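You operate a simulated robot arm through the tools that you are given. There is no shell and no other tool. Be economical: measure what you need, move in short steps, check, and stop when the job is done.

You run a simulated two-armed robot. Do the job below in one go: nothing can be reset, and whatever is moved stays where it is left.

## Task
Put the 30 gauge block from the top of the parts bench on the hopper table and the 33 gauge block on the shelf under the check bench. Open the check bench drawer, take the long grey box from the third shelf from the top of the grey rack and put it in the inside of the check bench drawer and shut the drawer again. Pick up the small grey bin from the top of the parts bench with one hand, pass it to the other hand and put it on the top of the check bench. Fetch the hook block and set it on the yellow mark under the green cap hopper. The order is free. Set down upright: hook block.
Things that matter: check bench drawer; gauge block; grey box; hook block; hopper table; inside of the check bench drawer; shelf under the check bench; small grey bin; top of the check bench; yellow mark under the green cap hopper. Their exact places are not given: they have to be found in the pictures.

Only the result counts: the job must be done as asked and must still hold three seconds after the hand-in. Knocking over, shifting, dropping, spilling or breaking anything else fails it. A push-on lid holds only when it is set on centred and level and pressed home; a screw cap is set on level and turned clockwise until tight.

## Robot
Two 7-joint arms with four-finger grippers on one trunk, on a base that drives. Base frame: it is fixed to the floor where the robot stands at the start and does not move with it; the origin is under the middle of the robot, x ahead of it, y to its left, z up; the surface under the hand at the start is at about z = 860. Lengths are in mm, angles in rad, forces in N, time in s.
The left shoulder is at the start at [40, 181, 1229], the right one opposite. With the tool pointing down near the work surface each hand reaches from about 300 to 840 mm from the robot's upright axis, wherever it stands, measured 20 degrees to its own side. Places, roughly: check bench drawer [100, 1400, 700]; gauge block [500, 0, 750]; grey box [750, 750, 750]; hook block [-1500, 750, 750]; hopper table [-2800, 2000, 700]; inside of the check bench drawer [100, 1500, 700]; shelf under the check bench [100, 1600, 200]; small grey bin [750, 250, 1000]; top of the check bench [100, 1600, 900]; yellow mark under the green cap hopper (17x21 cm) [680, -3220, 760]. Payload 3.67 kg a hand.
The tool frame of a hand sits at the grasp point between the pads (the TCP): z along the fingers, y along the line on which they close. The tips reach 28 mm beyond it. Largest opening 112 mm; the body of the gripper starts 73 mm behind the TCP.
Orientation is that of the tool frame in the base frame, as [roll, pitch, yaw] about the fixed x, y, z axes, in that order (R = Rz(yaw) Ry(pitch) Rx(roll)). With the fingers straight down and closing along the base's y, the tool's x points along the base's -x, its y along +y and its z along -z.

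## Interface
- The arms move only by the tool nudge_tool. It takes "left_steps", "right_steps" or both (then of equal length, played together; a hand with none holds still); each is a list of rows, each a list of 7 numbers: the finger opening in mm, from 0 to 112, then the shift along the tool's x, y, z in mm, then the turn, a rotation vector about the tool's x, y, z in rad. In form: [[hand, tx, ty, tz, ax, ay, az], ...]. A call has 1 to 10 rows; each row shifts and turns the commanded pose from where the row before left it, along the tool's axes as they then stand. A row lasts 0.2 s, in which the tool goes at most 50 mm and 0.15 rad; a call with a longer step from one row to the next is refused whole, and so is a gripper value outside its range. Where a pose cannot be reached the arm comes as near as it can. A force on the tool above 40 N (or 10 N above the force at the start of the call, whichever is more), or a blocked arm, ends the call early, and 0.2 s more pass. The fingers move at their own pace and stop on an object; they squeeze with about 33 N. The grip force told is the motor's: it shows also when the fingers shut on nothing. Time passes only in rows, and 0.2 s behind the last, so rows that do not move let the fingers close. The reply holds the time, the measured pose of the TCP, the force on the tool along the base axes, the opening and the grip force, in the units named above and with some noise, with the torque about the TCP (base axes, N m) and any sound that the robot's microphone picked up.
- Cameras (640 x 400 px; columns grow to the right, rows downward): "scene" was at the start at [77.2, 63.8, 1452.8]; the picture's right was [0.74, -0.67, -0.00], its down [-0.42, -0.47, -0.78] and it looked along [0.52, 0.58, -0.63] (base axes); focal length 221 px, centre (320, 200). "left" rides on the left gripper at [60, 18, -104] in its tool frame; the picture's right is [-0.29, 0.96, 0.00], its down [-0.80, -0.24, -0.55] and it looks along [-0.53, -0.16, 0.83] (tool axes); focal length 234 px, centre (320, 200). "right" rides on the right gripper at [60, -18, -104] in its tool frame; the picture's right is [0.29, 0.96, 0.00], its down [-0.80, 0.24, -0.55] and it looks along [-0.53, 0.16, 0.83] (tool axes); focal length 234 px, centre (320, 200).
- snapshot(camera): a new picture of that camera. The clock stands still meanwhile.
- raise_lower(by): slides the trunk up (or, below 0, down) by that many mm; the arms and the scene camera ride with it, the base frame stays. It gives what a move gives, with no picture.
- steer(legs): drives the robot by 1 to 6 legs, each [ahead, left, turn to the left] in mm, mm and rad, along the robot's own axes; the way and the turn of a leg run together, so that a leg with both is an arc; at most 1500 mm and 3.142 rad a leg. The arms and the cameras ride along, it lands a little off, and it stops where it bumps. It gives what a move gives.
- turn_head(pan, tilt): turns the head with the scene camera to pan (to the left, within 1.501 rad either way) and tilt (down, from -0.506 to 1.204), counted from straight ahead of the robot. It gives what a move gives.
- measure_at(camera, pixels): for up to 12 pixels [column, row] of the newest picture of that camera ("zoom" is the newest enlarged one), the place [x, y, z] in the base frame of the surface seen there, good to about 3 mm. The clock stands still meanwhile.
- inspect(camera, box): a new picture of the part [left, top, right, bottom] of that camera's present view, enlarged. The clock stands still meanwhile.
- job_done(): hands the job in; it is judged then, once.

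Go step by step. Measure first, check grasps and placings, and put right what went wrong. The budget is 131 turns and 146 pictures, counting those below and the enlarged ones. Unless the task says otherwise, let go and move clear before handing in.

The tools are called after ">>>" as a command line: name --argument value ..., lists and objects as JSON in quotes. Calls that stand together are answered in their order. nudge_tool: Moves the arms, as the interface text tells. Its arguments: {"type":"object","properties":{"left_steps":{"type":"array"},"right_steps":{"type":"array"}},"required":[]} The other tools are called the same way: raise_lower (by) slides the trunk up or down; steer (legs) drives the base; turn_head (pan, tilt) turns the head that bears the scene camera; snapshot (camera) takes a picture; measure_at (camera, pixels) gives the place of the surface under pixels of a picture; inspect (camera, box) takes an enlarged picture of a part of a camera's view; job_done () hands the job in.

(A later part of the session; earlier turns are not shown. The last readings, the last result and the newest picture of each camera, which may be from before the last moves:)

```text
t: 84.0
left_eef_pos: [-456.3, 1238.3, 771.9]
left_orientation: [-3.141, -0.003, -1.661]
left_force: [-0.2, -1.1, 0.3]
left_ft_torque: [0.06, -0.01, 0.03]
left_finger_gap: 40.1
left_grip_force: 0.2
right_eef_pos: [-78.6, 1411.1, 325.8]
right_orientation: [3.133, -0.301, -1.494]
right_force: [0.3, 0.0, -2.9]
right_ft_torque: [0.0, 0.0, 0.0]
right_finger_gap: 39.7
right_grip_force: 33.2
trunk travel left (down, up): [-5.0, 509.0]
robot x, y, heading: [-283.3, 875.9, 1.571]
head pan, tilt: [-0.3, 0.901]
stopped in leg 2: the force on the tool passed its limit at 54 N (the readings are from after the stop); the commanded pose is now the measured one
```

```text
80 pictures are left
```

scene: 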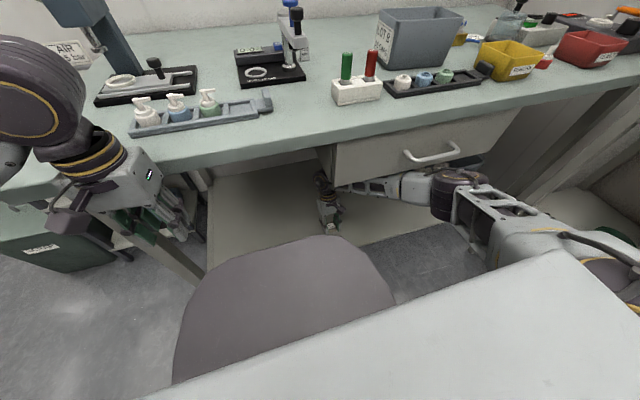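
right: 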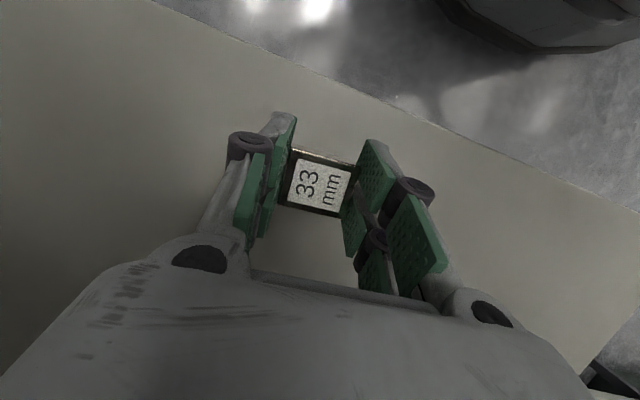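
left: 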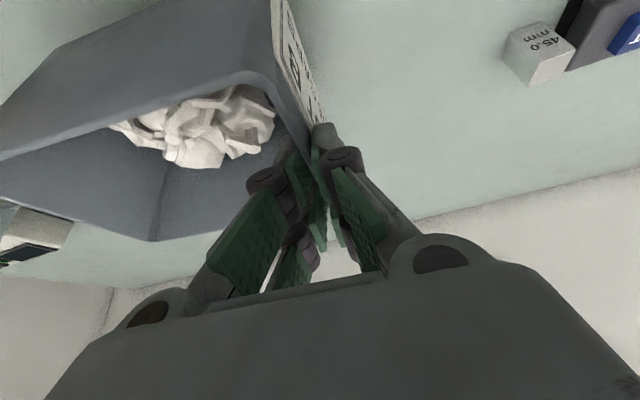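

A hand touched something (forces now near zero). I back off 12 mm and lower the block onto the shelf from here (TCP y≈1399, shelf edge 1345).

>>> steer --legs '[[-12, 0, 0]]'

>>> nudge_tool --right_steps '[[0, -7.4, 0, 23.9, 0, 0, 0], [0, -7.4, 0, 23.9, 0, 0, 0], [0, -3.5, 0, 11.5, 0, 0, 0]]'

>>> inspect --camera "scene" --box '[260, 140, 420, 260]'

```text
t: 84.7
left_eef_pos: [-456.7, 1225.3, 773.4]
left_orientation: [-3.14, -0.004, -1.661]
left_force: [1.1, -0.5, -0.1]
left_ft_torque: [0.01, -0.01, 0.0]
left_finger_gap: 40.0
left_grip_force: 0.1
right_eef_pos: [-78.4, 1400.0, 326.6]
right_orientation: [3.136, -0.299, -1.496]
right_force: [0.3, 0.6, -2.5]
right_ft_torque: [0.02, -0.01, 0.0]
right_finger_gap: 39.7
right_grip_force: 33.3
trunk travel left (down, up): [-5.0, 509.0]
robot x, y, heading: [-283.5, 866.5, 1.576]
head pan, tilt: [-0.3, 0.901]
```

```text
t: 85.5
left_eef_pos: [-456.1, 1226.1, 772.3]
left_orientation: [-3.141, -0.003, -1.663]
left_force: [-0.1, 0.0, 0.2]
left_ft_torque: [-0.01, 0.01, 0.0]
left_finger_gap: 39.8
left_grip_force: 0.1
right_eef_pos: [-78.5, 1400.4, 262.7]
right_orientation: [3.136, -0.298, -1.495]
right_force: [-0.3, -0.9, -3.1]
right_ft_torque: [0.0, 0.0, -0.01]
right_finger_gap: 40.0
right_grip_force: 33.3
trunk travel left (down, up): [-5.0, 509.0]
robot x, y, heading: [-277.6, 865.3, 1.571]
head pan, tilt: [-0.3, 0.901]
```

```text
3.33 times, centred on (340, 200) of scene
```

zoom: 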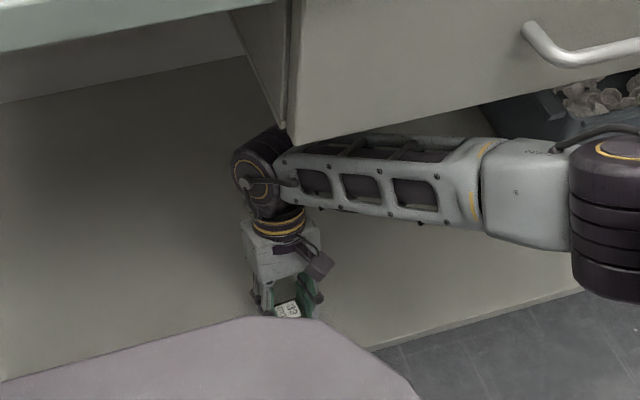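

Still 5–6 mm above the shelf; lowering until contact.

>>> nudge_tool --right_steps '[[0, -1.2, 0, 3.8, 0, 0, 0], [0, -0.9, 0, 2.9, 0, 0, 0]]'

```text
t: 86.1
left_eef_pos: [-456.0, 1225.8, 771.7]
left_orientation: [-3.139, -0.004, -1.665]
left_force: [0.8, -0.4, -0.4]
left_ft_torque: [-0.02, 0.02, 0.0]
left_finger_gap: 39.9
left_grip_force: 0.1
right_eef_pos: [-79.3, 1401.0, 257.7]
right_orientation: [3.135, -0.299, -1.494]
right_force: [0.2, -1.0, -1.1]
right_ft_torque: [0.01, 0.04, 0.01]
right_finger_gap: 39.6
right_grip_force: 32.9
trunk travel left (down, up): [-5.0, 509.0]
robot x, y, heading: [-281.7, 865.8, 1.576]
head pan, tilt: [-0.3, 0.901]
```

>>> nudge_tool --right_steps '[[0, -0.6, 0, 1.9, 0, 0, 0], [0, -0.3, 0, 1, 0, 0, 0]]'

```text
t: 86.7
left_eef_pos: [-456.0, 1225.2, 772.6]
left_orientation: [-3.141, -0.002, -1.662]
left_force: [0.1, -0.1, 0.1]
left_ft_torque: [-0.01, -0.01, 0.0]
left_finger_gap: 39.8
left_grip_force: 0.1
right_eef_pos: [-79.2, 1401.7, 255.5]
right_orientation: [3.136, -0.298, -1.495]
right_force: [0.9, -5.0, 21.2]
right_ft_torque: [-0.24, -0.01, -0.09]
right_finger_gap: 39.8
right_grip_force: 33.0
trunk travel left (down, up): [-5.0, 509.0]
robot x, y, heading: [-288.4, 863.2, 1.572]
head pan, tilt: [-0.3, 0.901]
```

Contact (21 N). Releasing, lifting and then backing out.

>>> nudge_tool --right_steps '[[70, 0, 0, 0, 0, 0, 0], [70, 0, 0, 0, 0, 0, 0], [70, 6, 0, -20, 0, 0, 0], [70, 8, 0, -27, 0, 0, 0], [70, 8, 0, -27, 0, 0, 0]]'

>>> snapshot --camera "right"

>>> steer --legs '[[-330, 0, 0]]'

>>> snapshot --camera "scene"

```text
t: 87.9
left_eef_pos: [-457.1, 1227.3, 770.7]
left_orientation: [3.14, -0.004, -1.661]
left_force: [-0.3, -0.2, 0.8]
left_ft_torque: [-0.02, -0.01, 0.01]
left_finger_gap: 40.1
left_grip_force: 0.0
right_eef_pos: [-81.7, 1393.0, 325.6]
right_orientation: [3.133, -0.311, -1.485]
right_force: [1.1, -0.9, 0.1]
right_ft_torque: [-0.02, 0.0, -0.01]
right_finger_gap: 70.2
right_grip_force: 0.0
trunk travel left (down, up): [-5.0, 509.0]
robot x, y, heading: [-282.0, 867.3, 1.573]
head pan, tilt: [-0.3, 0.901]
```

```text
78 pictures are left
```

right: 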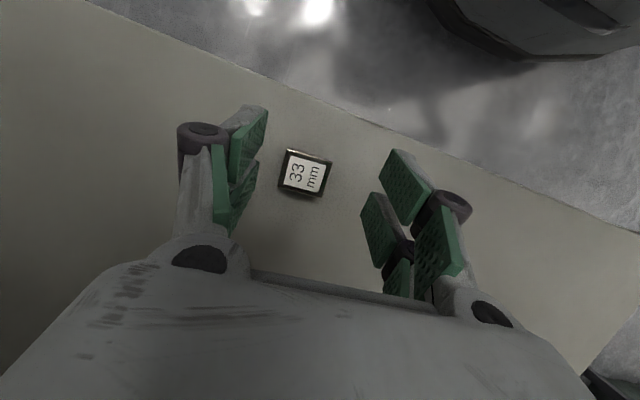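

```text
t: 90.2
left_eef_pos: [-455.6, 895.7, 773.4]
left_orientation: [-3.14, -0.002, -1.661]
left_force: [-0.3, -0.3, -0.6]
left_ft_torque: [0.03, -0.03, 0.0]
left_finger_gap: 40.2
left_grip_force: 0.1
right_eef_pos: [-78.4, 1071.7, 332.6]
right_orientation: [3.136, -0.297, -1.493]
right_force: [0.5, -0.2, 0.2]
right_ft_torque: [-0.02, 0.0, 0.02]
right_finger_gap: 70.2
right_grip_force: 0.2
trunk travel left (down, up): [-5.0, 509.0]
robot x, y, heading: [-280.9, 534.9, 1.575]
head pan, tilt: [-0.3, 0.901]
```

```text
77 pictures are left
```

scene: 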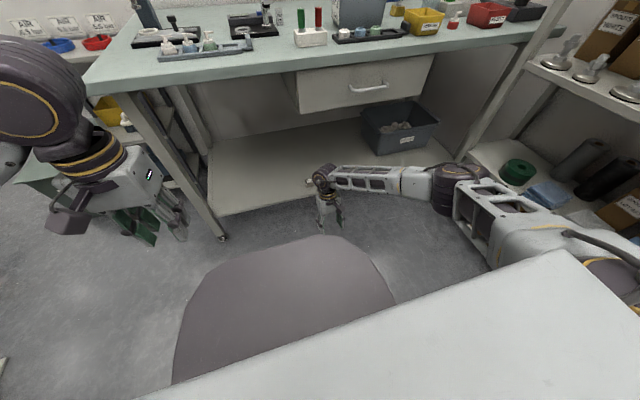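

The 33 block stands on the shelf. Now the drawer: I raise the trunk, straighten the right hand and turn it so the fingers close along the pull direction.

>>> raise_lower --by 250

>>> nudge_tool --right_steps '[[70, 0, 0, -45, 0, -0.148, 0], [70, 0, 0, -48, 0, -0.148, 0], [70, 0, 0, -48, 0, 0, 0], [70, 0, 0, -48, 0, 0, 0], [70, 0, 0, -48, 0, 0, 0], [70, 0, 0, -48, 0, 0, 0]]'

>>> nudge_tool --right_steps '[[60, 0, 0, 0, 0, 0, 0.149], [60, 0, 0, 0, 0, 0, 0.149], [60, 0, 0, 0, 0, 0, 0.149], [60, 0, 0, 0, 0, 0, 0.149], [60, 0, 0, 0, 0, 0, 0.149], [60, 0, 0, 0, 0, 0, 0.149], [60, 0, 0, 0, 0, 0, 0.149], [60, 0, 0, 0, 0, 0, 0.149], [60, 0, 0, 0, 0, 0, 0.149], [60, 0, 0, 0, 0, 0, 0.149]]'

>>> turn_head --pan -0.3 --tilt 0.7

>>> snapshot --camera "scene"

```text
t: 92.8
left_eef_pos: [-454.7, 896.5, 1023.2]
left_orientation: [-3.139, -0.001, -1.659]
left_force: [-0.5, -0.5, -1.1]
left_ft_torque: [0.0, -0.01, 0.04]
left_finger_gap: 39.8
left_grip_force: 0.1
right_eef_pos: [-77.5, 1071.6, 580.3]
right_orientation: [3.134, -0.299, -1.495]
right_force: [-0.1, 0.1, -0.2]
right_ft_torque: [-0.02, -0.05, 0.01]
right_finger_gap: 70.0
right_grip_force: 0.2
trunk travel left (down, up): [-255.0, 259.0]
robot x, y, heading: [-280.5, 533.3, 1.57]
head pan, tilt: [-0.3, 0.901]
```

```text
t: 94.2
left_eef_pos: [-455.4, 896.2, 1022.5]
left_orientation: [-3.141, -0.001, -1.662]
left_force: [0.0, 0.3, 0.1]
left_ft_torque: [0.02, 0.01, 0.01]
left_finger_gap: 40.0
left_grip_force: 0.1
right_eef_pos: [-77.1, 1092.0, 865.2]
right_orientation: [3.137, -0.002, -1.495]
right_force: [0.8, -1.0, -0.2]
right_ft_torque: [-0.01, 0.02, 0.01]
right_finger_gap: 70.1
right_grip_force: 0.1
trunk travel left (down, up): [-255.0, 259.0]
robot x, y, heading: [-281.5, 533.5, 1.575]
head pan, tilt: [-0.3, 0.901]
```

```text
t: 96.3
left_eef_pos: [-455.9, 896.6, 1022.0]
left_orientation: [-3.139, -0.004, -1.662]
left_force: [-0.4, -0.6, -0.4]
left_ft_torque: [0.01, 0.03, 0.03]
left_finger_gap: 39.9
left_grip_force: 0.1
right_eef_pos: [-79.0, 1092.1, 862.6]
right_orientation: [-3.141, -0.006, -2.99]
right_force: [-0.4, 0.3, -0.1]
right_ft_torque: [0.02, -0.02, -0.01]
right_finger_gap: 60.0
right_grip_force: 0.0
trunk travel left (down, up): [-255.0, 259.0]
robot x, y, heading: [-282.8, 530.5, 1.574]
head pan, tilt: [-0.3, 0.901]
```

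```text
t: 97.1
left_eef_pos: [-456.5, 897.7, 1021.6]
left_orientation: [-3.139, -0.002, -1.662]
left_force: [0.6, -0.1, 0.2]
left_ft_torque: [0.0, -0.02, 0.03]
left_finger_gap: 39.7
left_grip_force: 0.2
right_eef_pos: [-78.1, 1090.8, 863.2]
right_orientation: [-3.141, -0.007, -2.986]
right_force: [-0.2, 0.5, 0.3]
right_ft_torque: [0.03, 0.01, -0.01]
right_finger_gap: 60.1
right_grip_force: 0.1
trunk travel left (down, up): [-255.0, 259.0]
robot x, y, heading: [-281.6, 534.3, 1.575]
head pan, tilt: [-0.3, 0.7]
```

```text
76 pictures are left
```

scene: 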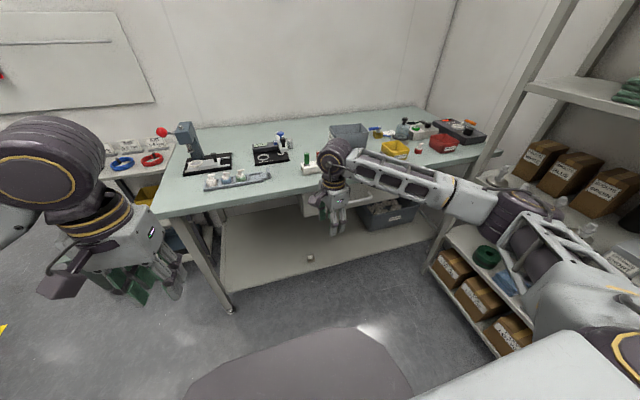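

The turn works (yaw −2.99) and the 33 block is seen at (311,258) on the shelf. I check elbow vs rack and the handle's place.

>>> measure_at --camera "scene" --pixels '[[515, 200], [535, 205], [560, 205], [436, 262], [525, 90], [311, 258], [463, 268], [495, 175], [535, 90], [305, 200]]'

>>> nudge_tool --right_steps '[[60, 25, 0, 0, 0, 0, 0.145], [60, 45, 0, 0, 0, 0, 0], [60, 45, 0, 0, 0, 0, 0]]'

>>> snapshot --camera "scene"

```text
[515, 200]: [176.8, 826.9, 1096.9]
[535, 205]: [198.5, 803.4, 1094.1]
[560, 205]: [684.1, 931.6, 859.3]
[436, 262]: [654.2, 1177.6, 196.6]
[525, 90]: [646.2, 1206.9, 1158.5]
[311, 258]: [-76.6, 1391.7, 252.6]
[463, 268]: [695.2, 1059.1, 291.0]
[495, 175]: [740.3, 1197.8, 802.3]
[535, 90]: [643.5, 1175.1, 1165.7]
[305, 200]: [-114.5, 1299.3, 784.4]
```

```text
t: 97.9
left_eef_pos: [-457.3, 896.4, 1022.0]
left_orientation: [-3.137, -0.003, -1.662]
left_force: [-0.2, -0.2, 0.7]
left_ft_torque: [0.0, -0.03, -0.02]
left_finger_gap: 39.8
left_grip_force: 0.0
right_eef_pos: [-193.4, 1087.7, 866.1]
right_orientation: [-3.137, -0.005, -3.133]
right_force: [-0.8, 0.1, 0.7]
right_ft_torque: [0.03, 0.0, 0.0]
right_finger_gap: 60.1
right_grip_force: 0.0
trunk travel left (down, up): [-255.0, 259.0]
robot x, y, heading: [-279.0, 538.6, 1.571]
head pan, tilt: [-0.3, 0.7]
```

```text
75 pictures are left
```

scene: 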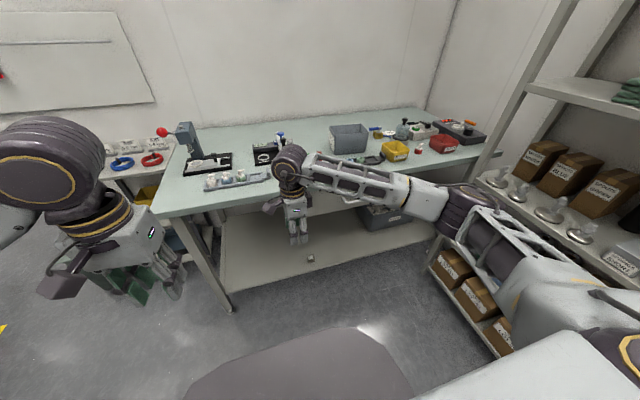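

Rack front is x≈650, so the elbow has room. I tilt the hand forward-down 0.65 rad (so its body stays clear of the bench edge) and move over in front of the handle.

>>> nudge_tool --right_steps '[[40, 0, 0, 0, -0.13, 0, 0], [40, 0, 0, 0, -0.13, 0, 0], [40, 0, 0, 0, -0.13, 0, 0], [40, 0, 0, 0, -0.13, 0, 0], [40, 0, 0, 0, -0.13, 0, 0]]'

>>> steer --legs '[[0, -190, 0]]'

>>> turn_head --pan -0.25 --tilt 0.6

>>> snapshot --camera "scene"

>>> inspect --camera "scene" --box '[270, 160, 430, 280]'

```text
t: 99.1
left_eef_pos: [-455.2, 895.6, 1021.9]
left_orientation: [-3.139, -0.004, -1.661]
left_force: [1.5, 0.4, -0.3]
left_ft_torque: [0.0, -0.01, -0.01]
left_finger_gap: 40.2
left_grip_force: 0.1
right_eef_pos: [-193.7, 1086.7, 865.8]
right_orientation: [2.491, -0.006, -3.131]
right_force: [-0.1, -0.1, 0.4]
right_ft_torque: [0.01, 0.02, -0.04]
right_finger_gap: 40.0
right_grip_force: 0.0
trunk travel left (down, up): [-255.0, 259.0]
robot x, y, heading: [-279.1, 534.3, 1.576]
head pan, tilt: [-0.3, 0.7]
```

```text
t: 100.7
left_eef_pos: [-266.0, 897.0, 1021.9]
left_orientation: [-3.141, -0.005, -1.663]
left_force: [0.2, -0.8, -0.5]
left_ft_torque: [0.03, 0.03, 0.0]
left_finger_gap: 39.9
left_grip_force: 0.0
right_eef_pos: [-2.6, 1087.7, 865.0]
right_orientation: [2.493, -0.007, -3.13]
right_force: [0.0, 0.3, 0.5]
right_ft_torque: [-0.01, 0.02, 0.01]
right_finger_gap: 39.8
right_grip_force: 0.1
trunk travel left (down, up): [-255.0, 259.0]
robot x, y, heading: [-91.7, 537.9, 1.573]
head pan, tilt: [-0.3, 0.7]
```

```text
t: 101.3
left_eef_pos: [-267.0, 896.9, 1020.6]
left_orientation: [-3.14, -0.003, -1.661]
left_force: [0.2, -0.2, 0.4]
left_ft_torque: [0.01, 0.0, -0.01]
left_finger_gap: 40.0
left_grip_force: 0.0
right_eef_pos: [-3.9, 1087.6, 864.5]
right_orientation: [2.494, -0.006, -3.131]
right_force: [0.8, -0.6, -0.6]
right_ft_torque: [-0.01, -0.02, 0.02]
right_finger_gap: 40.1
right_grip_force: 0.1
trunk travel left (down, up): [-255.0, 259.0]
robot x, y, heading: [-93.8, 534.8, 1.579]
head pan, tilt: [-0.25, 0.6]
```

```text
74 pictures are left
```

scene: 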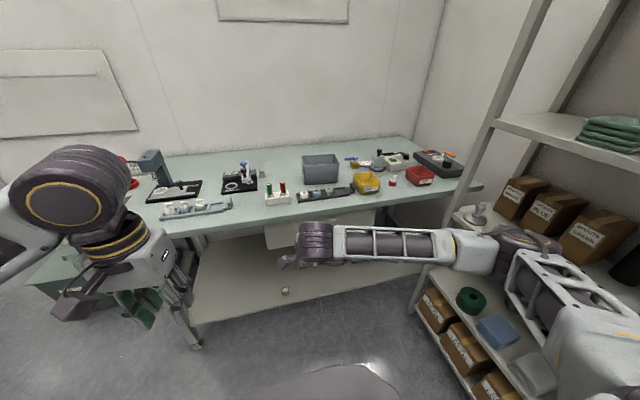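

```text
3.33 times, centred on (350, 220) of scene
```

zoom: 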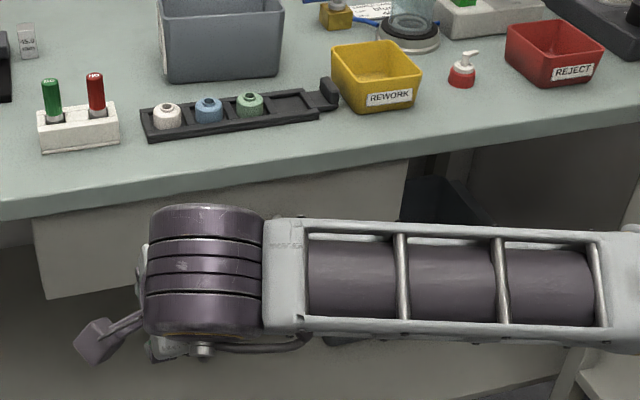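

The forearm hides the handle; looking with the right hand camera.

>>> snapshot --camera "right"

>>> snapshot --camera "left"

```text
72 pictures are left
```

right: 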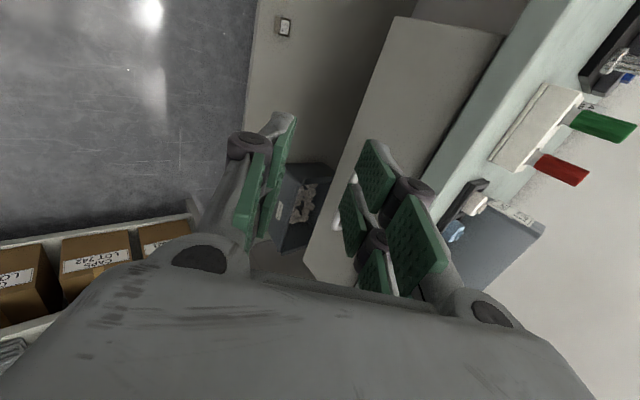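

```text
71 pictures are left
```

left: 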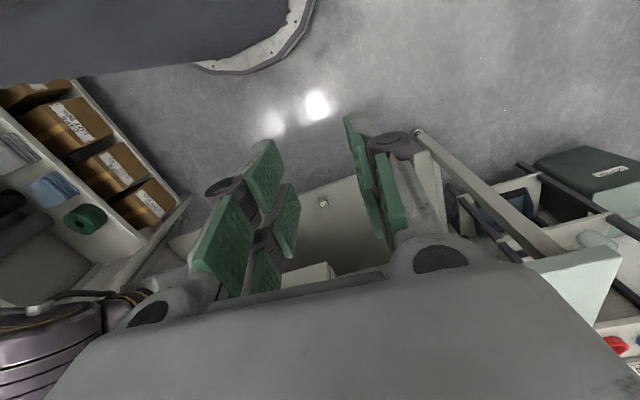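

Using the measured bar (x 50–170, y≈1267, z≈763): I drive 129 mm closer and bring the hand to a pre-grasp 70 mm short of the bar.

>>> steer --legs '[[127, 0, 0]]'

>>> nudge_tool --right_steps '[[40, -38, -8, 10, 0, 0, 0], [40, -38, -8, 10, 0, 0, 0], [28, -38, -7, 10, 0, 0, 0]]'

>>> snapshot --camera "right"

>>> turn_head --pan -0.1 --tilt 0.9

>>> snapshot --camera "scene"

```text
t: 102.6
left_eef_pos: [-266.7, 1021.7, 1021.8]
left_orientation: [3.141, -0.002, -1.662]
left_force: [0.4, -0.1, 0.1]
left_ft_torque: [-0.03, -0.01, -0.02]
left_finger_gap: 40.2
left_grip_force: 0.1
right_eef_pos: [-4.9, 1211.9, 864.3]
right_orientation: [2.497, -0.006, -3.133]
right_force: [0.8, -0.3, 0.6]
right_ft_torque: [0.01, 0.0, 0.0]
right_finger_gap: 40.2
right_grip_force: 0.1
trunk travel left (down, up): [-255.0, 259.0]
robot x, y, heading: [-92.3, 656.4, 1.569]
head pan, tilt: [-0.25, 0.6]
```

```text
t: 103.4
left_eef_pos: [-266.3, 1021.0, 1022.2]
left_orientation: [-3.141, -0.003, -1.661]
left_force: [-0.5, -0.1, 0.2]
left_ft_torque: [0.03, 0.02, -0.01]
left_finger_gap: 39.9
left_grip_force: 0.0
right_eef_pos: [109.6, 1211.8, 828.5]
right_orientation: [2.492, -0.007, -3.131]
right_force: [0.9, 0.2, 0.1]
right_ft_torque: [-0.03, 0.02, 0.01]
right_finger_gap: 27.9
right_grip_force: 0.0
trunk travel left (down, up): [-255.0, 259.0]
robot x, y, heading: [-92.5, 659.3, 1.573]
head pan, tilt: [-0.25, 0.6]
```

```text
70 pictures are left
```

right: 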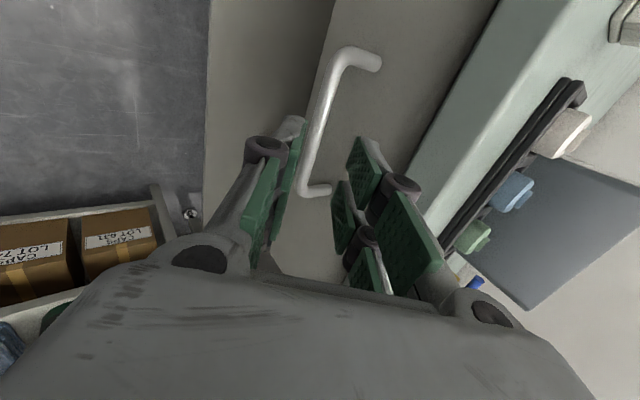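

```text
t: 104.2
left_eef_pos: [-266.4, 1021.6, 1021.9]
left_orientation: [-3.141, -0.003, -1.661]
left_force: [0.3, 0.6, -0.1]
left_ft_torque: [0.03, -0.01, 0.0]
left_finger_gap: 39.9
left_grip_force: 0.0
right_eef_pos: [108.6, 1212.7, 828.1]
right_orientation: [2.494, -0.007, -3.135]
right_force: [-0.3, -0.5, -0.9]
right_ft_torque: [0.02, 0.01, -0.01]
right_finger_gap: 28.2
right_grip_force: 0.0
trunk travel left (down, up): [-255.0, 259.0]
robot x, y, heading: [-91.4, 658.9, 1.572]
head pan, tilt: [-0.099, 0.901]
```

```text
69 pictures are left
```

scene: 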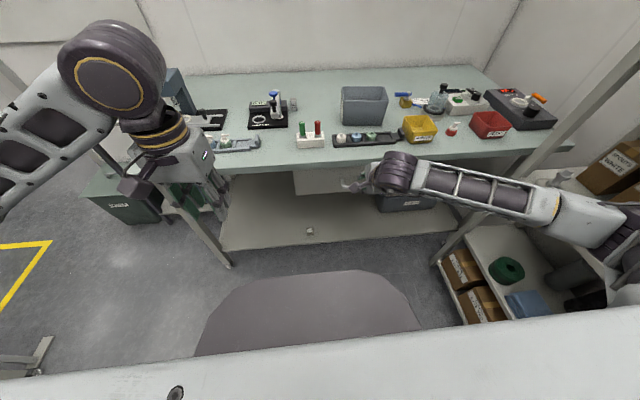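

The handle is well seen in the right camera: bar (338,60)–(303,188). Measuring it.

>>> measure_at --camera "right" --pixels '[[334, 75], [323, 110], [313, 145], [305, 178], [330, 120], [316, 110], [376, 63], [360, 110], [321, 188]]'

```text
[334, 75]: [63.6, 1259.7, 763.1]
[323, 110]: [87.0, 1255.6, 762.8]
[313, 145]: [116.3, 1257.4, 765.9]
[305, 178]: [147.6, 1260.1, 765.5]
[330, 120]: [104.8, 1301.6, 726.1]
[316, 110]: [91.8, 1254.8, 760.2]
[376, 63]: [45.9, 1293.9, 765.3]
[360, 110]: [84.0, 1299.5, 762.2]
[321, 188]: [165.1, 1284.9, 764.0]
```

Bar centre ≈(105,1262,762): exactly 68 mm along the fingers. Advancing and closing.

>>> nudge_tool --right_steps '[[28, 0, 0, 25, 0, 0, 0], [28, 0, 0, 25, 0, 0, 0], [28, 0, 0, 18, 0, 0, 0], [0, 0, 0, 0, 0, 0, 0], [0, 0, 0, 0, 0, 0, 0], [0, 0, 0, 0, 0, 0, 0]]'

>>> snapshot --camera "right"

```text
t: 105.6
left_eef_pos: [-266.5, 1021.3, 1022.8]
left_orientation: [-3.139, -0.004, -1.661]
left_force: [-0.7, 0.3, -0.1]
left_ft_torque: [0.01, 0.0, -0.02]
left_finger_gap: 39.9
left_grip_force: 0.1
right_eef_pos: [110.2, 1253.1, 768.9]
right_orientation: [2.498, -0.007, -3.132]
right_force: [-1.6, -5.7, -8.6]
right_ft_torque: [-0.14, 0.32, -0.84]
right_finger_gap: 11.4
right_grip_force: 45.0
trunk travel left (down, up): [-255.0, 259.0]
robot x, y, heading: [-93.0, 656.4, 1.574]
head pan, tilt: [-0.099, 0.901]
```

```text
68 pictures are left
```

right: 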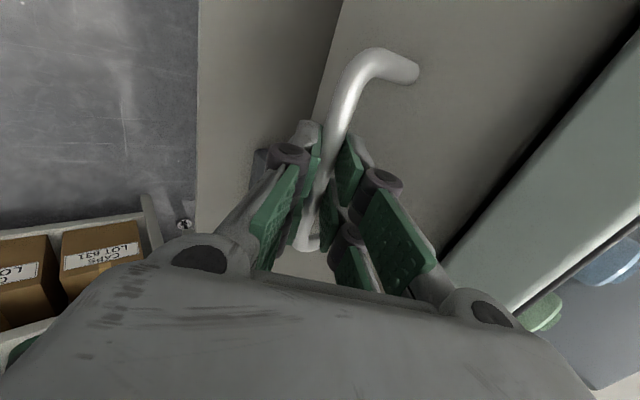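

Handle gripped (11.4 mm). Pulling by backing the base 250 mm.

>>> steer --legs '[[-250, 0, 0]]'

>>> snapshot --camera "scene"

```text
t: 107.5
left_eef_pos: [-267.1, 766.9, 1022.2]
left_orientation: [3.141, -0.005, -1.656]
left_force: [-1.3, 0.4, -0.8]
left_ft_torque: [0.01, 0.01, -0.01]
left_finger_gap: 39.7
left_grip_force: 0.1
right_eef_pos: [110.7, 1002.4, 769.2]
right_orientation: [2.497, -0.006, -3.129]
right_force: [8.4, 0.7, -18.9]
right_ft_torque: [-0.15, -0.22, -1.85]
right_finger_gap: 11.4
right_grip_force: 44.5
trunk travel left (down, up): [-255.0, 259.0]
robot x, y, heading: [-92.5, 407.3, 1.576]
head pan, tilt: [-0.099, 0.901]
```

```text
67 pictures are left
```

scene: 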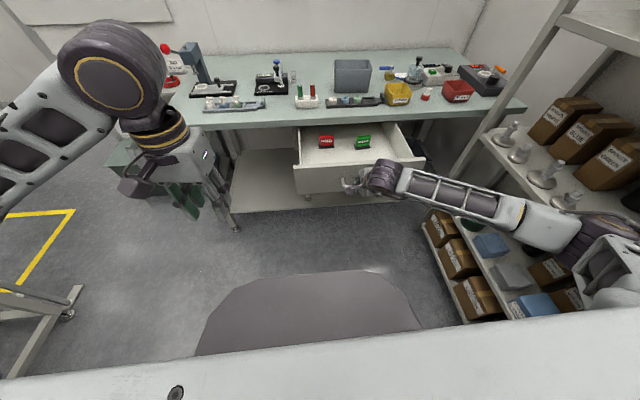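

Drawer is open ~250 mm, with a red and a green tag inside. I release the handle, withdraw, and measure the drawer interior.

>>> nudge_tool --right_steps '[[30, 0, 0, 0, 0, 0, 0], [30, 0, 0, 0, 0, 0, 0], [30, 0, 0, -25, 0, 0, 0], [30, 0, 0, -35, 0, 0, 0], [40, 0, -20, -45, 0, 0, 0]]'

>>> inspect --camera "scene" --box '[270, 110, 450, 210]'

>>> measure_at --camera "scene" --pixels '[[326, 142], [362, 141], [350, 155], [320, 157], [390, 152], [345, 167], [301, 165], [420, 160], [300, 130], [395, 127], [326, 148], [385, 140]]'

```text
t: 108.7
left_eef_pos: [-267.2, 767.1, 1022.9]
left_orientation: [-3.14, 0.0, -1.657]
left_force: [1.0, -0.3, -0.4]
left_ft_torque: [0.02, 0.01, 0.0]
left_finger_gap: 39.9
left_grip_force: 0.0
right_eef_pos: [108.6, 920.7, 843.6]
right_orientation: [2.494, -0.006, -3.126]
right_force: [0.6, -0.2, -0.3]
right_ft_torque: [0.0, -0.02, 0.02]
right_finger_gap: 39.9
right_grip_force: 0.1
trunk travel left (down, up): [-255.0, 259.0]
robot x, y, heading: [-89.1, 406.5, 1.577]
head pan, tilt: [-0.099, 0.901]
```

```text
3.56 times, centred on (360, 160) of scene
```

zoom: 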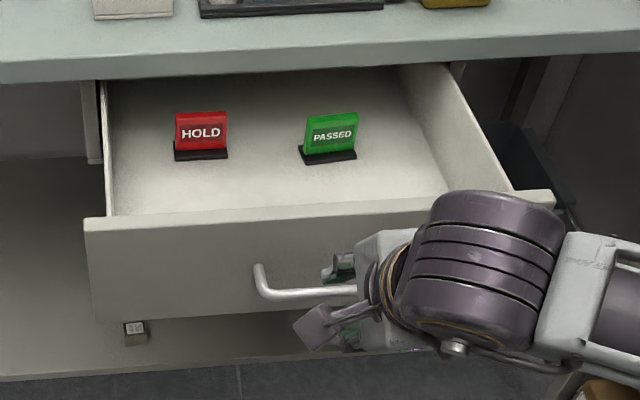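

```text
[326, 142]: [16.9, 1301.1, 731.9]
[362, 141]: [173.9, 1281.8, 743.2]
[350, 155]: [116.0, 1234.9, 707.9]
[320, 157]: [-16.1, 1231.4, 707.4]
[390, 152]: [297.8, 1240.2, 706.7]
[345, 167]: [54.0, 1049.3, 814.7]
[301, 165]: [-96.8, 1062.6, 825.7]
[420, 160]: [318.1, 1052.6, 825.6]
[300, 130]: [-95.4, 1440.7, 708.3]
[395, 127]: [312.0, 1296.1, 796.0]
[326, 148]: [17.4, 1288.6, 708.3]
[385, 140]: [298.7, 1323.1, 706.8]
```

Free drawer floor is x −90…300, y 1070–1270 (z 707). Now I bring the right hand back to neutral and high, before turning to the rack for the SPRINGS LONG box.

>>> nudge_tool --right_steps '[[40, 0, 0, 0, 0.13, 0, 0], [40, 0, 0, 0, 0.13, 0, 0], [40, 0, 0, 0, 0.13, 0, 0], [40, 0, 0, 0, 0.13, 0, 0], [40, 0, 0, 0, 0.13, 0, 0], [40, 0, 0, -45, 0, 0, 0], [40, 0, 0, -45, 0, 0, 0], [40, 0, 0, -45, 0, 0, 0], [40, 0, 0, -45, 0, 0, 0], [40, 0, 0, -45, 0, 0, 0]]'

>>> nudge_tool --right_steps '[[40, 0, 0, 0, 0, 0, -0.149], [40, 0, 0, 0, 0, 0, -0.149], [40, 0, 0, 0, 0, 0, -0.149], [40, 0, 0, 0, 0, 0, -0.149], [40, 0, 0, 0, 0, 0, -0.149], [40, 0, 0, 0, 0, 0, -0.149], [40, 0, 0, 0, 0, 0, -0.149], [40, 0, 0, 0, 0, 0, -0.149], [40, 0, 0, 0, 0, 0, -0.149], [40, 40, 10, 0, 0, 0, -0.149]]'

>>> steer --legs '[[0, 70, 0], [0, 0, -1.571]]'

>>> turn_head --pan 0.25 --tilt 0.6

>>> snapshot --camera "scene"

```text
t: 110.9
left_eef_pos: [-269.0, 767.7, 1021.9]
left_orientation: [-3.14, -0.002, -1.656]
left_force: [-1.2, -0.6, 0.3]
left_ft_torque: [0.03, -0.02, -0.02]
left_finger_gap: 40.2
left_grip_force: 0.0
right_eef_pos: [110.0, 921.5, 1067.7]
right_orientation: [-3.137, -0.006, -3.128]
right_force: [0.6, 0.5, -0.9]
right_ft_torque: [0.04, -0.03, -0.01]
right_finger_gap: 40.0
right_grip_force: 0.2
trunk travel left (down, up): [-255.0, 259.0]
robot x, y, heading: [-90.5, 405.5, 1.581]
head pan, tilt: [-0.099, 0.901]
```

```text
t: 113.1
left_eef_pos: [-268.1, 767.0, 1022.2]
left_orientation: [-3.139, -0.002, -1.656]
left_force: [0.1, -0.2, 0.8]
left_ft_torque: [0.03, -0.03, -0.02]
left_finger_gap: 40.3
left_grip_force: 0.1
right_eef_pos: [91.6, 884.5, 1070.3]
right_orientation: [3.139, -0.004, -1.635]
right_force: [-0.4, -1.2, 0.0]
right_ft_torque: [0.04, -0.02, -0.02]
right_finger_gap: 39.9
right_grip_force: 0.1
trunk travel left (down, up): [-255.0, 259.0]
robot x, y, heading: [-94.7, 407.4, 1.577]
head pan, tilt: [-0.099, 0.901]
```

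```text
t: 118.3
left_eef_pos: [192.8, 590.2, 1022.7]
left_orientation: [-3.139, -0.004, 3.082]
left_force: [0.5, -0.6, -1.1]
left_ft_torque: [-0.02, -0.01, -0.01]
left_finger_gap: 40.0
left_grip_force: 0.1
right_eef_pos: [320.8, 233.1, 1069.4]
right_orientation: [3.136, -0.005, 3.099]
right_force: [1.4, 0.2, 0.1]
right_ft_torque: [-0.01, -0.01, -0.02]
right_finger_gap: 40.0
right_grip_force: 0.0
trunk travel left (down, up): [-255.0, 259.0]
robot x, y, heading: [-164.7, 405.9, 0.037]
head pan, tilt: [-0.099, 0.901]
```

```text
t: 119.1
left_eef_pos: [194.5, 591.5, 1021.8]
left_orientation: [-3.138, -0.002, 3.083]
left_force: [0.0, -0.1, -0.1]
left_ft_torque: [0.03, 0.0, -0.03]
left_finger_gap: 39.9
left_grip_force: 0.0
right_eef_pos: [321.1, 233.4, 1069.0]
right_orientation: [3.14, -0.006, 3.1]
right_force: [0.5, -0.1, 0.0]
right_ft_torque: [0.03, -0.02, 0.03]
right_finger_gap: 40.0
right_grip_force: 0.1
trunk travel left (down, up): [-255.0, 259.0]
robot x, y, heading: [-159.9, 407.8, 0.024]
head pan, tilt: [0.25, 0.6]
```

```text
65 pictures are left
```

scene: 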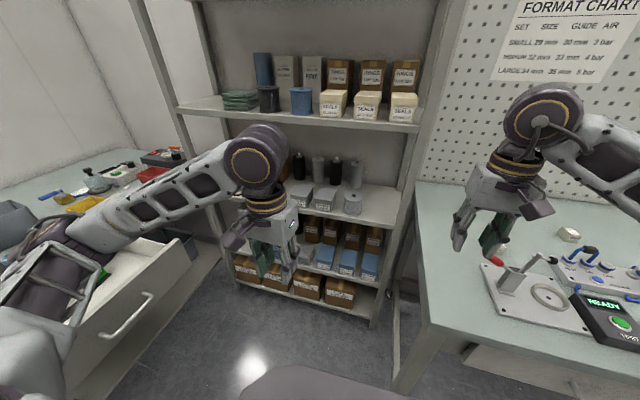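

Zooming in on shelf 3 to measure the LONG box.

>>> inspect --camera "scene" --box '[270, 140, 430, 240]'

>>> measure_at --camera "zoom" --pixels '[[221, 192], [200, 220], [260, 220], [240, 245], [230, 200], [245, 185], [260, 200], [300, 255], [300, 220], [150, 200], [330, 195], [220, 235]]'

>>> measure_at --camera "scene" --pixels '[[370, 133], [370, 120], [360, 138], [415, 130]]'

```text
4.00 times, centred on (350, 190) of scene
```

zoom: 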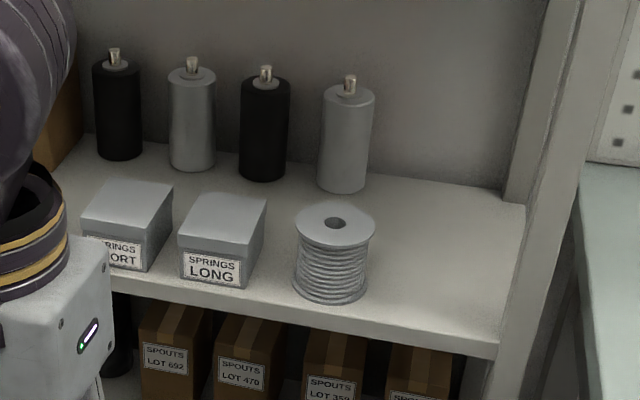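

```text
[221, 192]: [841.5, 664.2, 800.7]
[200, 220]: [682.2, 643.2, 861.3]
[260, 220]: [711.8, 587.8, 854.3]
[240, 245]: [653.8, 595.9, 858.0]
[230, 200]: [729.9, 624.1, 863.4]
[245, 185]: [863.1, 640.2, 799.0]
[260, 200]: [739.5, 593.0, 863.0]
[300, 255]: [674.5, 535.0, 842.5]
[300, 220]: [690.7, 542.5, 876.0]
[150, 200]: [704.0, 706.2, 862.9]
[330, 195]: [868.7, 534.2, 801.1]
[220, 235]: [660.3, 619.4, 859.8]
```

```text
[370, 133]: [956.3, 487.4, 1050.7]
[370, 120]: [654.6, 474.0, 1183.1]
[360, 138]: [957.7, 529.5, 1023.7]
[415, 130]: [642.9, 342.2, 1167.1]
```

Shelf 3 is at z≈800, box top 861, gap up to shelf 2 (≈1150) is enough for a straight-down grasp. Measuring box corners and neighbours.

>>> measure_at --camera "zoom" --pixels '[[184, 238], [242, 254], [263, 203], [204, 197], [143, 245], [170, 190], [297, 228], [185, 270], [240, 278]]'

```text
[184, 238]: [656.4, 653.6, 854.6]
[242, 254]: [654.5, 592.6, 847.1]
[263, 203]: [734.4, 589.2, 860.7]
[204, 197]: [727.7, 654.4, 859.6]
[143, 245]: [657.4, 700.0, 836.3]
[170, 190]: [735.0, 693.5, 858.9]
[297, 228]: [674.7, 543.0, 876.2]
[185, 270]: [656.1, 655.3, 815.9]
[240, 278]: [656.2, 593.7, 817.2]
```

Box: x 653–737, y 591–656, gaps ≥39 mm both sides. I pull the right hand back, then drive to about (80,500).

>>> nudge_tool --right_steps '[[40, 40, 0, -10, 0, 0, 0], [40, 40, 0, -10, 0, 0, 0], [40, 40, 0, -10, 0, 0, 0], [40, 40, 0, -10, 0, 0, 0], [40, 20, 0, -10, 0, 0, 0]]' --left_steps '[[95, 0, 0, 0, 0, 0, 0.018], [95, 0, 0, 0, 0, 0, 0.018], [95, 0, 0, 0, 0, 0, 0], [95, 0, 0, 0, 0, 0, 0], [95, 0, 0, 0, 0, 0, 0]]'

>>> steer --legs '[[0, 0, -0.024], [240, 92, 0]]'

>>> snapshot --camera "left"

```text
t: 120.3
left_eef_pos: [193.1, 592.2, 1021.6]
left_orientation: [-3.139, -0.005, 3.046]
left_force: [-0.6, 0.1, -0.1]
left_ft_torque: [0.01, -0.01, 0.05]
left_finger_gap: 95.0
left_grip_force: 0.1
right_eef_pos: [143.1, 241.0, 1118.9]
right_orientation: [3.138, -0.004, 3.099]
right_force: [-0.3, -0.3, 0.1]
right_ft_torque: [0.02, 0.01, 0.04]
right_finger_gap: 39.9
right_grip_force: 0.0
trunk travel left (down, up): [-255.0, 259.0]
robot x, y, heading: [-163.6, 408.0, 0.029]
head pan, tilt: [0.25, 0.6]
```

```text
t: 122.5
left_eef_pos: [439.1, 674.6, 1022.3]
left_orientation: [-3.139, -0.003, 3.02]
left_force: [0.8, 0.1, 0.3]
left_ft_torque: [-0.01, 0.03, 0.03]
left_finger_gap: 94.9
left_grip_force: 0.0
right_eef_pos: [379.1, 326.1, 1119.4]
right_orientation: [3.138, -0.006, 3.074]
right_force: [0.7, 0.3, 0.3]
right_ft_torque: [-0.03, 0.04, 0.02]
right_finger_gap: 40.1
right_grip_force: 0.1
trunk travel left (down, up): [-255.0, 259.0]
robot x, y, heading: [75.6, 498.5, 0.006]
head pan, tilt: [0.25, 0.6]
```

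```text
63 pictures are left
```

left: 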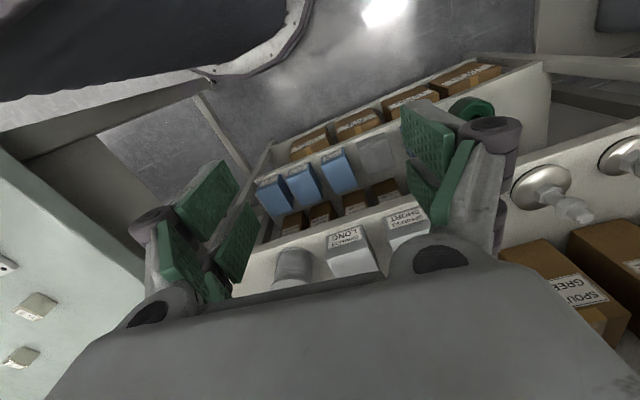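

I slide in horizontally instead: hand vertical at z≈845 from in front of the box, fingers 95 mm apart.

>>> nudge_tool --left_steps '[[95, 0, 0, 0, 0, 0, -0.12], [95, -20, -10.3, 35.4, 0, 0, 0], [95, -20, -10.3, 35.4, 0, 0, 0], [95, -20, -10.3, 35.4, 0, 0, 0], [95, -20, -10.3, 35.4, 0, 0, 0], [95, -20, -10.3, 35.4, 0, 0, 0]]'

>>> snapshot --camera "left"

>>> snapshot --camera "scene"

```text
t: 123.9
left_eef_pos: [538.2, 620.5, 845.5]
left_orientation: [3.14, -0.003, 3.139]
left_force: [0.5, -0.4, -0.5]
left_ft_torque: [0.0, -0.01, 0.01]
left_finger_gap: 95.2
left_grip_force: 0.1
right_eef_pos: [379.4, 325.6, 1120.2]
right_orientation: [3.136, -0.004, 3.073]
right_force: [0.8, -0.5, 0.0]
right_ft_torque: [-0.02, 0.0, 0.01]
right_finger_gap: 39.9
right_grip_force: 0.1
trunk travel left (down, up): [-255.0, 259.0]
robot x, y, heading: [74.5, 501.7, 0.009]
head pan, tilt: [0.25, 0.6]
```

```text
62 pictures are left
```

left: 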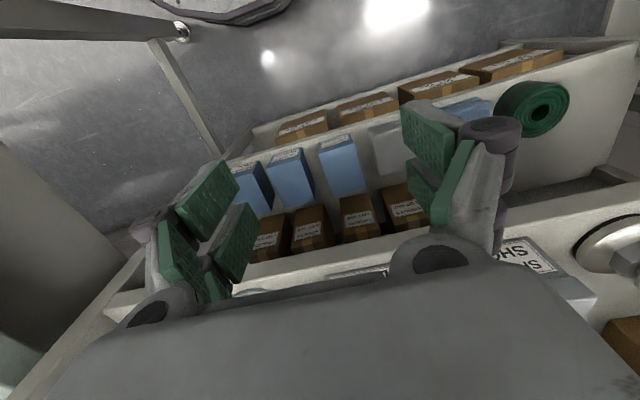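

```text
61 pictures are left
```

scene: 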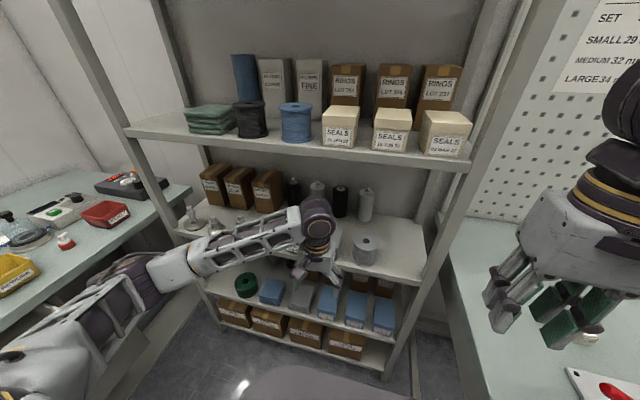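

Measuring shelf 2's lower edge against the wrist top before sliding in.

>>> measure_at --camera "scene" --pixels '[[320, 151], [320, 146], [400, 158], [320, 200], [322, 212], [250, 145], [230, 258]]'

```text
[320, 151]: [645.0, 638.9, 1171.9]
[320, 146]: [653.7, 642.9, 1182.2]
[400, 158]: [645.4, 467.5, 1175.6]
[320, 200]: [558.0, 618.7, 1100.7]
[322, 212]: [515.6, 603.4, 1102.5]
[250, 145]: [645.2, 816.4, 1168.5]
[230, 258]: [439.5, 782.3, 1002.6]
```

Wrist top ≈1102 vs shelf edge ≈1165: good. Sliding in 152 mm and gripping.

>>> nudge_tool --left_steps '[[95, -40, 1, 0, 0, 0, 0], [95, -40, 1, 0, 0, 0, 0], [95, -40, 1, 0, 0, 0, 0], [95, -32, 0, 0, 0, 0, 0], [0, 0, 0, 0, 0, 0, 0], [0, 0, 0, 0, 0, 0, 0], [0, 0, 0, 0, 0, 0, 0]]'

>>> snapshot --camera "left"

```text
t: 125.5
left_eef_pos: [690.6, 624.2, 843.0]
left_orientation: [-3.14, -0.004, 3.14]
left_force: [-0.3, 0.5, 0.8]
left_ft_torque: [-0.01, 0.02, 0.01]
left_finger_gap: 74.7
left_grip_force: 32.9
right_eef_pos: [378.9, 325.7, 1118.3]
right_orientation: [3.135, -0.007, 3.072]
right_force: [0.6, -0.8, -0.1]
right_ft_torque: [-0.01, -0.01, -0.01]
right_finger_gap: 40.2
right_grip_force: 0.1
trunk travel left (down, up): [-255.0, 259.0]
robot x, y, heading: [72.6, 500.2, 0.003]
head pan, tilt: [0.25, 0.6]
```

```text
60 pictures are left
```

left: 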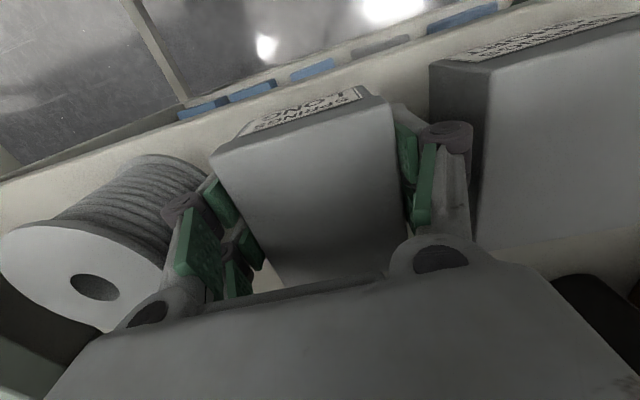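

Gripped (74.7 mm). Lifting 20 mm and pulling straight out.

>>> nudge_tool --left_steps '[[0, 0, 0, -10, 0, 0, 0], [0, 0, 0, -12, 0, 0, 0], [0, 30, 0, 0, 0, 0, 0], [0, 40, 0, 0, 0, 0, 0], [0, 45, 0, 0, 0, 0, 0], [0, 45, 0, 0, 0, 0, 0], [0, 45, 0, 0, 0, 0, 0], [0, 0, 0, -45, 0, 0, 0], [0, 0, 0, -45, 0, 0, 0], [0, 20, 0, -40, 0, 0, 0]]'

>>> snapshot --camera "scene"

```text
t: 127.7
left_eef_pos: [463.6, 624.4, 998.8]
left_orientation: [3.14, -0.002, 3.138]
left_force: [-0.8, -0.3, -0.8]
left_ft_torque: [0.0, -0.03, 0.0]
left_finger_gap: 74.8
left_grip_force: 32.5
right_eef_pos: [378.6, 325.8, 1118.9]
right_orientation: [3.139, -0.004, 3.074]
right_force: [0.8, -0.4, -0.3]
right_ft_torque: [-0.03, 0.01, 0.01]
right_finger_gap: 39.8
right_grip_force: 0.0
trunk travel left (down, up): [-255.0, 259.0]
robot x, y, heading: [75.1, 501.7, 0.008]
head pan, tilt: [0.25, 0.6]
```

```text
59 pictures are left
```

scene: 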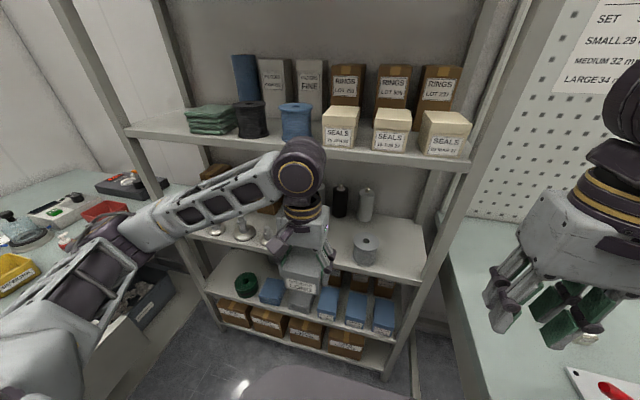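

Box out, rack in order. Driving to face the open drawer.

>>> steer --legs '[[-100, 0, 0], [0, 0, 1.565], [120, -60, 0]]'

>>> turn_head --pan 0.05 --tilt 0.85

>>> snapshot --camera "scene"

```text
t: 133.9
left_eef_pos: [-80.9, 1005.6, 998.4]
left_orientation: [3.141, -0.005, -1.592]
left_force: [-0.3, 0.6, -2.5]
left_ft_torque: [-0.06, 0.05, -0.02]
left_finger_gap: 74.5
left_grip_force: 33.2
right_eef_pos: [216.9, 912.8, 1118.0]
right_orientation: [3.137, -0.005, -1.658]
right_force: [0.3, 0.0, 0.5]
right_ft_torque: [-0.03, 0.03, 0.02]
right_finger_gap: 40.2
right_grip_force: 0.1
trunk travel left (down, up): [-255.0, 259.0]
robot x, y, heading: [38.5, 612.3, 1.558]
head pan, tilt: [0.25, 0.6]
```

```text
t: 134.7
left_eef_pos: [-80.2, 1005.6, 998.9]
left_orientation: [-3.141, -0.004, -1.592]
left_force: [0.1, -0.3, -1.1]
left_ft_torque: [-0.01, 0.02, 0.03]
left_finger_gap: 74.7
left_grip_force: 33.0
right_eef_pos: [216.4, 912.5, 1119.7]
right_orientation: [3.138, -0.003, -1.657]
right_force: [0.1, 0.1, -0.2]
right_ft_torque: [-0.01, 0.02, 0.0]
right_finger_gap: 39.9
right_grip_force: 0.0
trunk travel left (down, up): [-255.0, 259.0]
robot x, y, heading: [38.6, 615.5, 1.563]
head pan, tilt: [0.051, 0.85]
```

```text
58 pictures are left
```

scene: 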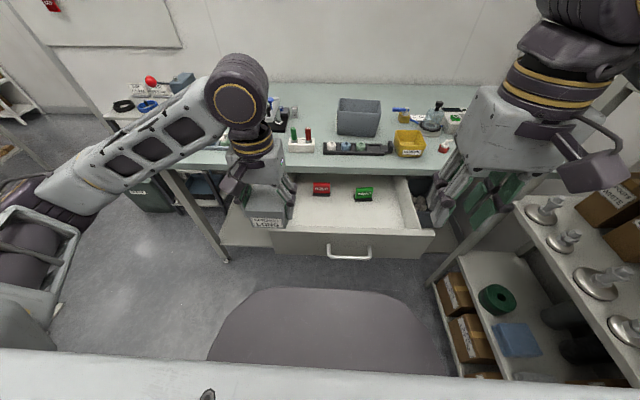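

Moving the box over the free drawer area (90,1165), then down partway.

>>> nudge_tool --left_steps '[[0, -33, -33, 14, 0, 0, 0], [0, -33, -33, 14, 0, 0, 0], [0, -33, -33, 14, 0, 0, 0], [0, -33, -33, 14, 0, 0, 0], [0, -31, -35, 14, 0, 0, 0]]'

>>> snapshot --camera "scene"

>>> snapshot --camera "left"

```text
t: 135.9
left_eef_pos: [91.8, 1167.1, 930.0]
left_orientation: [3.14, -0.004, -1.591]
left_force: [0.4, 1.1, -1.7]
left_ft_torque: [-0.05, 0.03, 0.03]
left_finger_gap: 74.6
left_grip_force: 33.2
right_eef_pos: [217.9, 912.9, 1119.7]
right_orientation: [3.136, -0.005, -1.656]
right_force: [0.0, -0.3, -0.2]
right_ft_torque: [0.0, 0.01, 0.03]
right_finger_gap: 39.8
right_grip_force: 0.1
trunk travel left (down, up): [-255.0, 259.0]
robot x, y, heading: [39.4, 613.2, 1.561]
head pan, tilt: [0.051, 0.85]
```

```text
57 pictures are left
```

scene: 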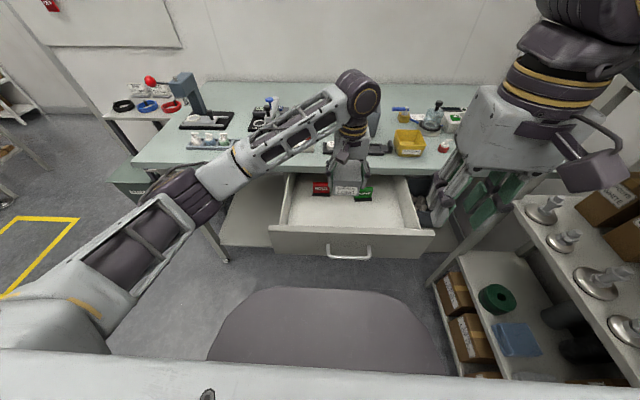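

```text
56 pictures are left
```

left: 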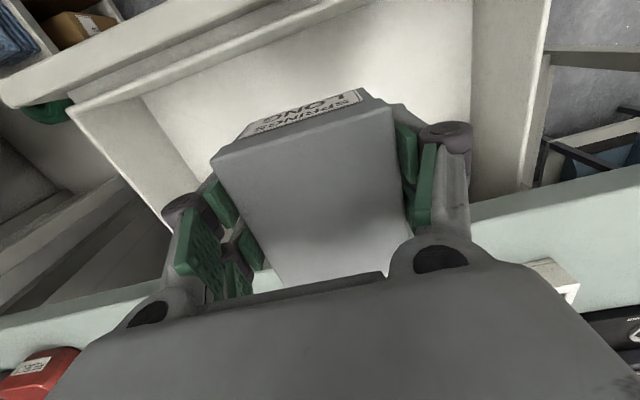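

Well centred. Lowering to the drawer floor.

>>> nudge_tool --left_steps '[[0, 0, 0, 40, 0, 0, 0], [0, 0, 0, 40, 0, 0, 0], [0, 0, 0, 40, 0, 0, 0], [0, 0, 0, 35, 0, 0, 0], [0, 0, 0, 15, 0, 0, 0], [0, 0, 0, 5, 0, 0, 0]]'

```text
t: 137.3
left_eef_pos: [91.0, 1163.2, 753.6]
left_orientation: [3.141, -0.004, -1.592]
left_force: [0.4, -0.6, -1.7]
left_ft_torque: [-0.05, 0.0, 0.01]
left_finger_gap: 74.9
left_grip_force: 33.1
right_eef_pos: [217.4, 911.9, 1118.0]
right_orientation: [3.136, -0.006, -1.658]
right_force: [-0.3, 0.3, -0.1]
right_ft_torque: [-0.01, -0.01, -0.03]
right_finger_gap: 39.8
right_grip_force: 0.1
trunk travel left (down, up): [-255.0, 259.0]
robot x, y, heading: [38.9, 613.0, 1.562]
head pan, tilt: [0.051, 0.85]
```

>>> nudge_tool --left_steps '[[0, 0, 0, 2, 0, 0, 0], [0, 0, 0, 2, 0, 0, 0]]'

```text
t: 137.9
left_eef_pos: [89.3, 1162.7, 748.0]
left_orientation: [3.141, -0.004, -1.593]
left_force: [0.1, 0.6, -1.5]
left_ft_torque: [0.0, 0.0, -0.04]
left_finger_gap: 74.6
left_grip_force: 33.3
right_eef_pos: [218.2, 911.5, 1119.6]
right_orientation: [3.134, -0.007, -1.66]
right_force: [0.3, 0.3, 0.8]
right_ft_torque: [0.0, 0.0, 0.01]
right_finger_gap: 40.1
right_grip_force: 0.0
trunk travel left (down, up): [-255.0, 259.0]
robot x, y, heading: [40.6, 612.9, 1.558]
head pan, tilt: [0.051, 0.85]
```

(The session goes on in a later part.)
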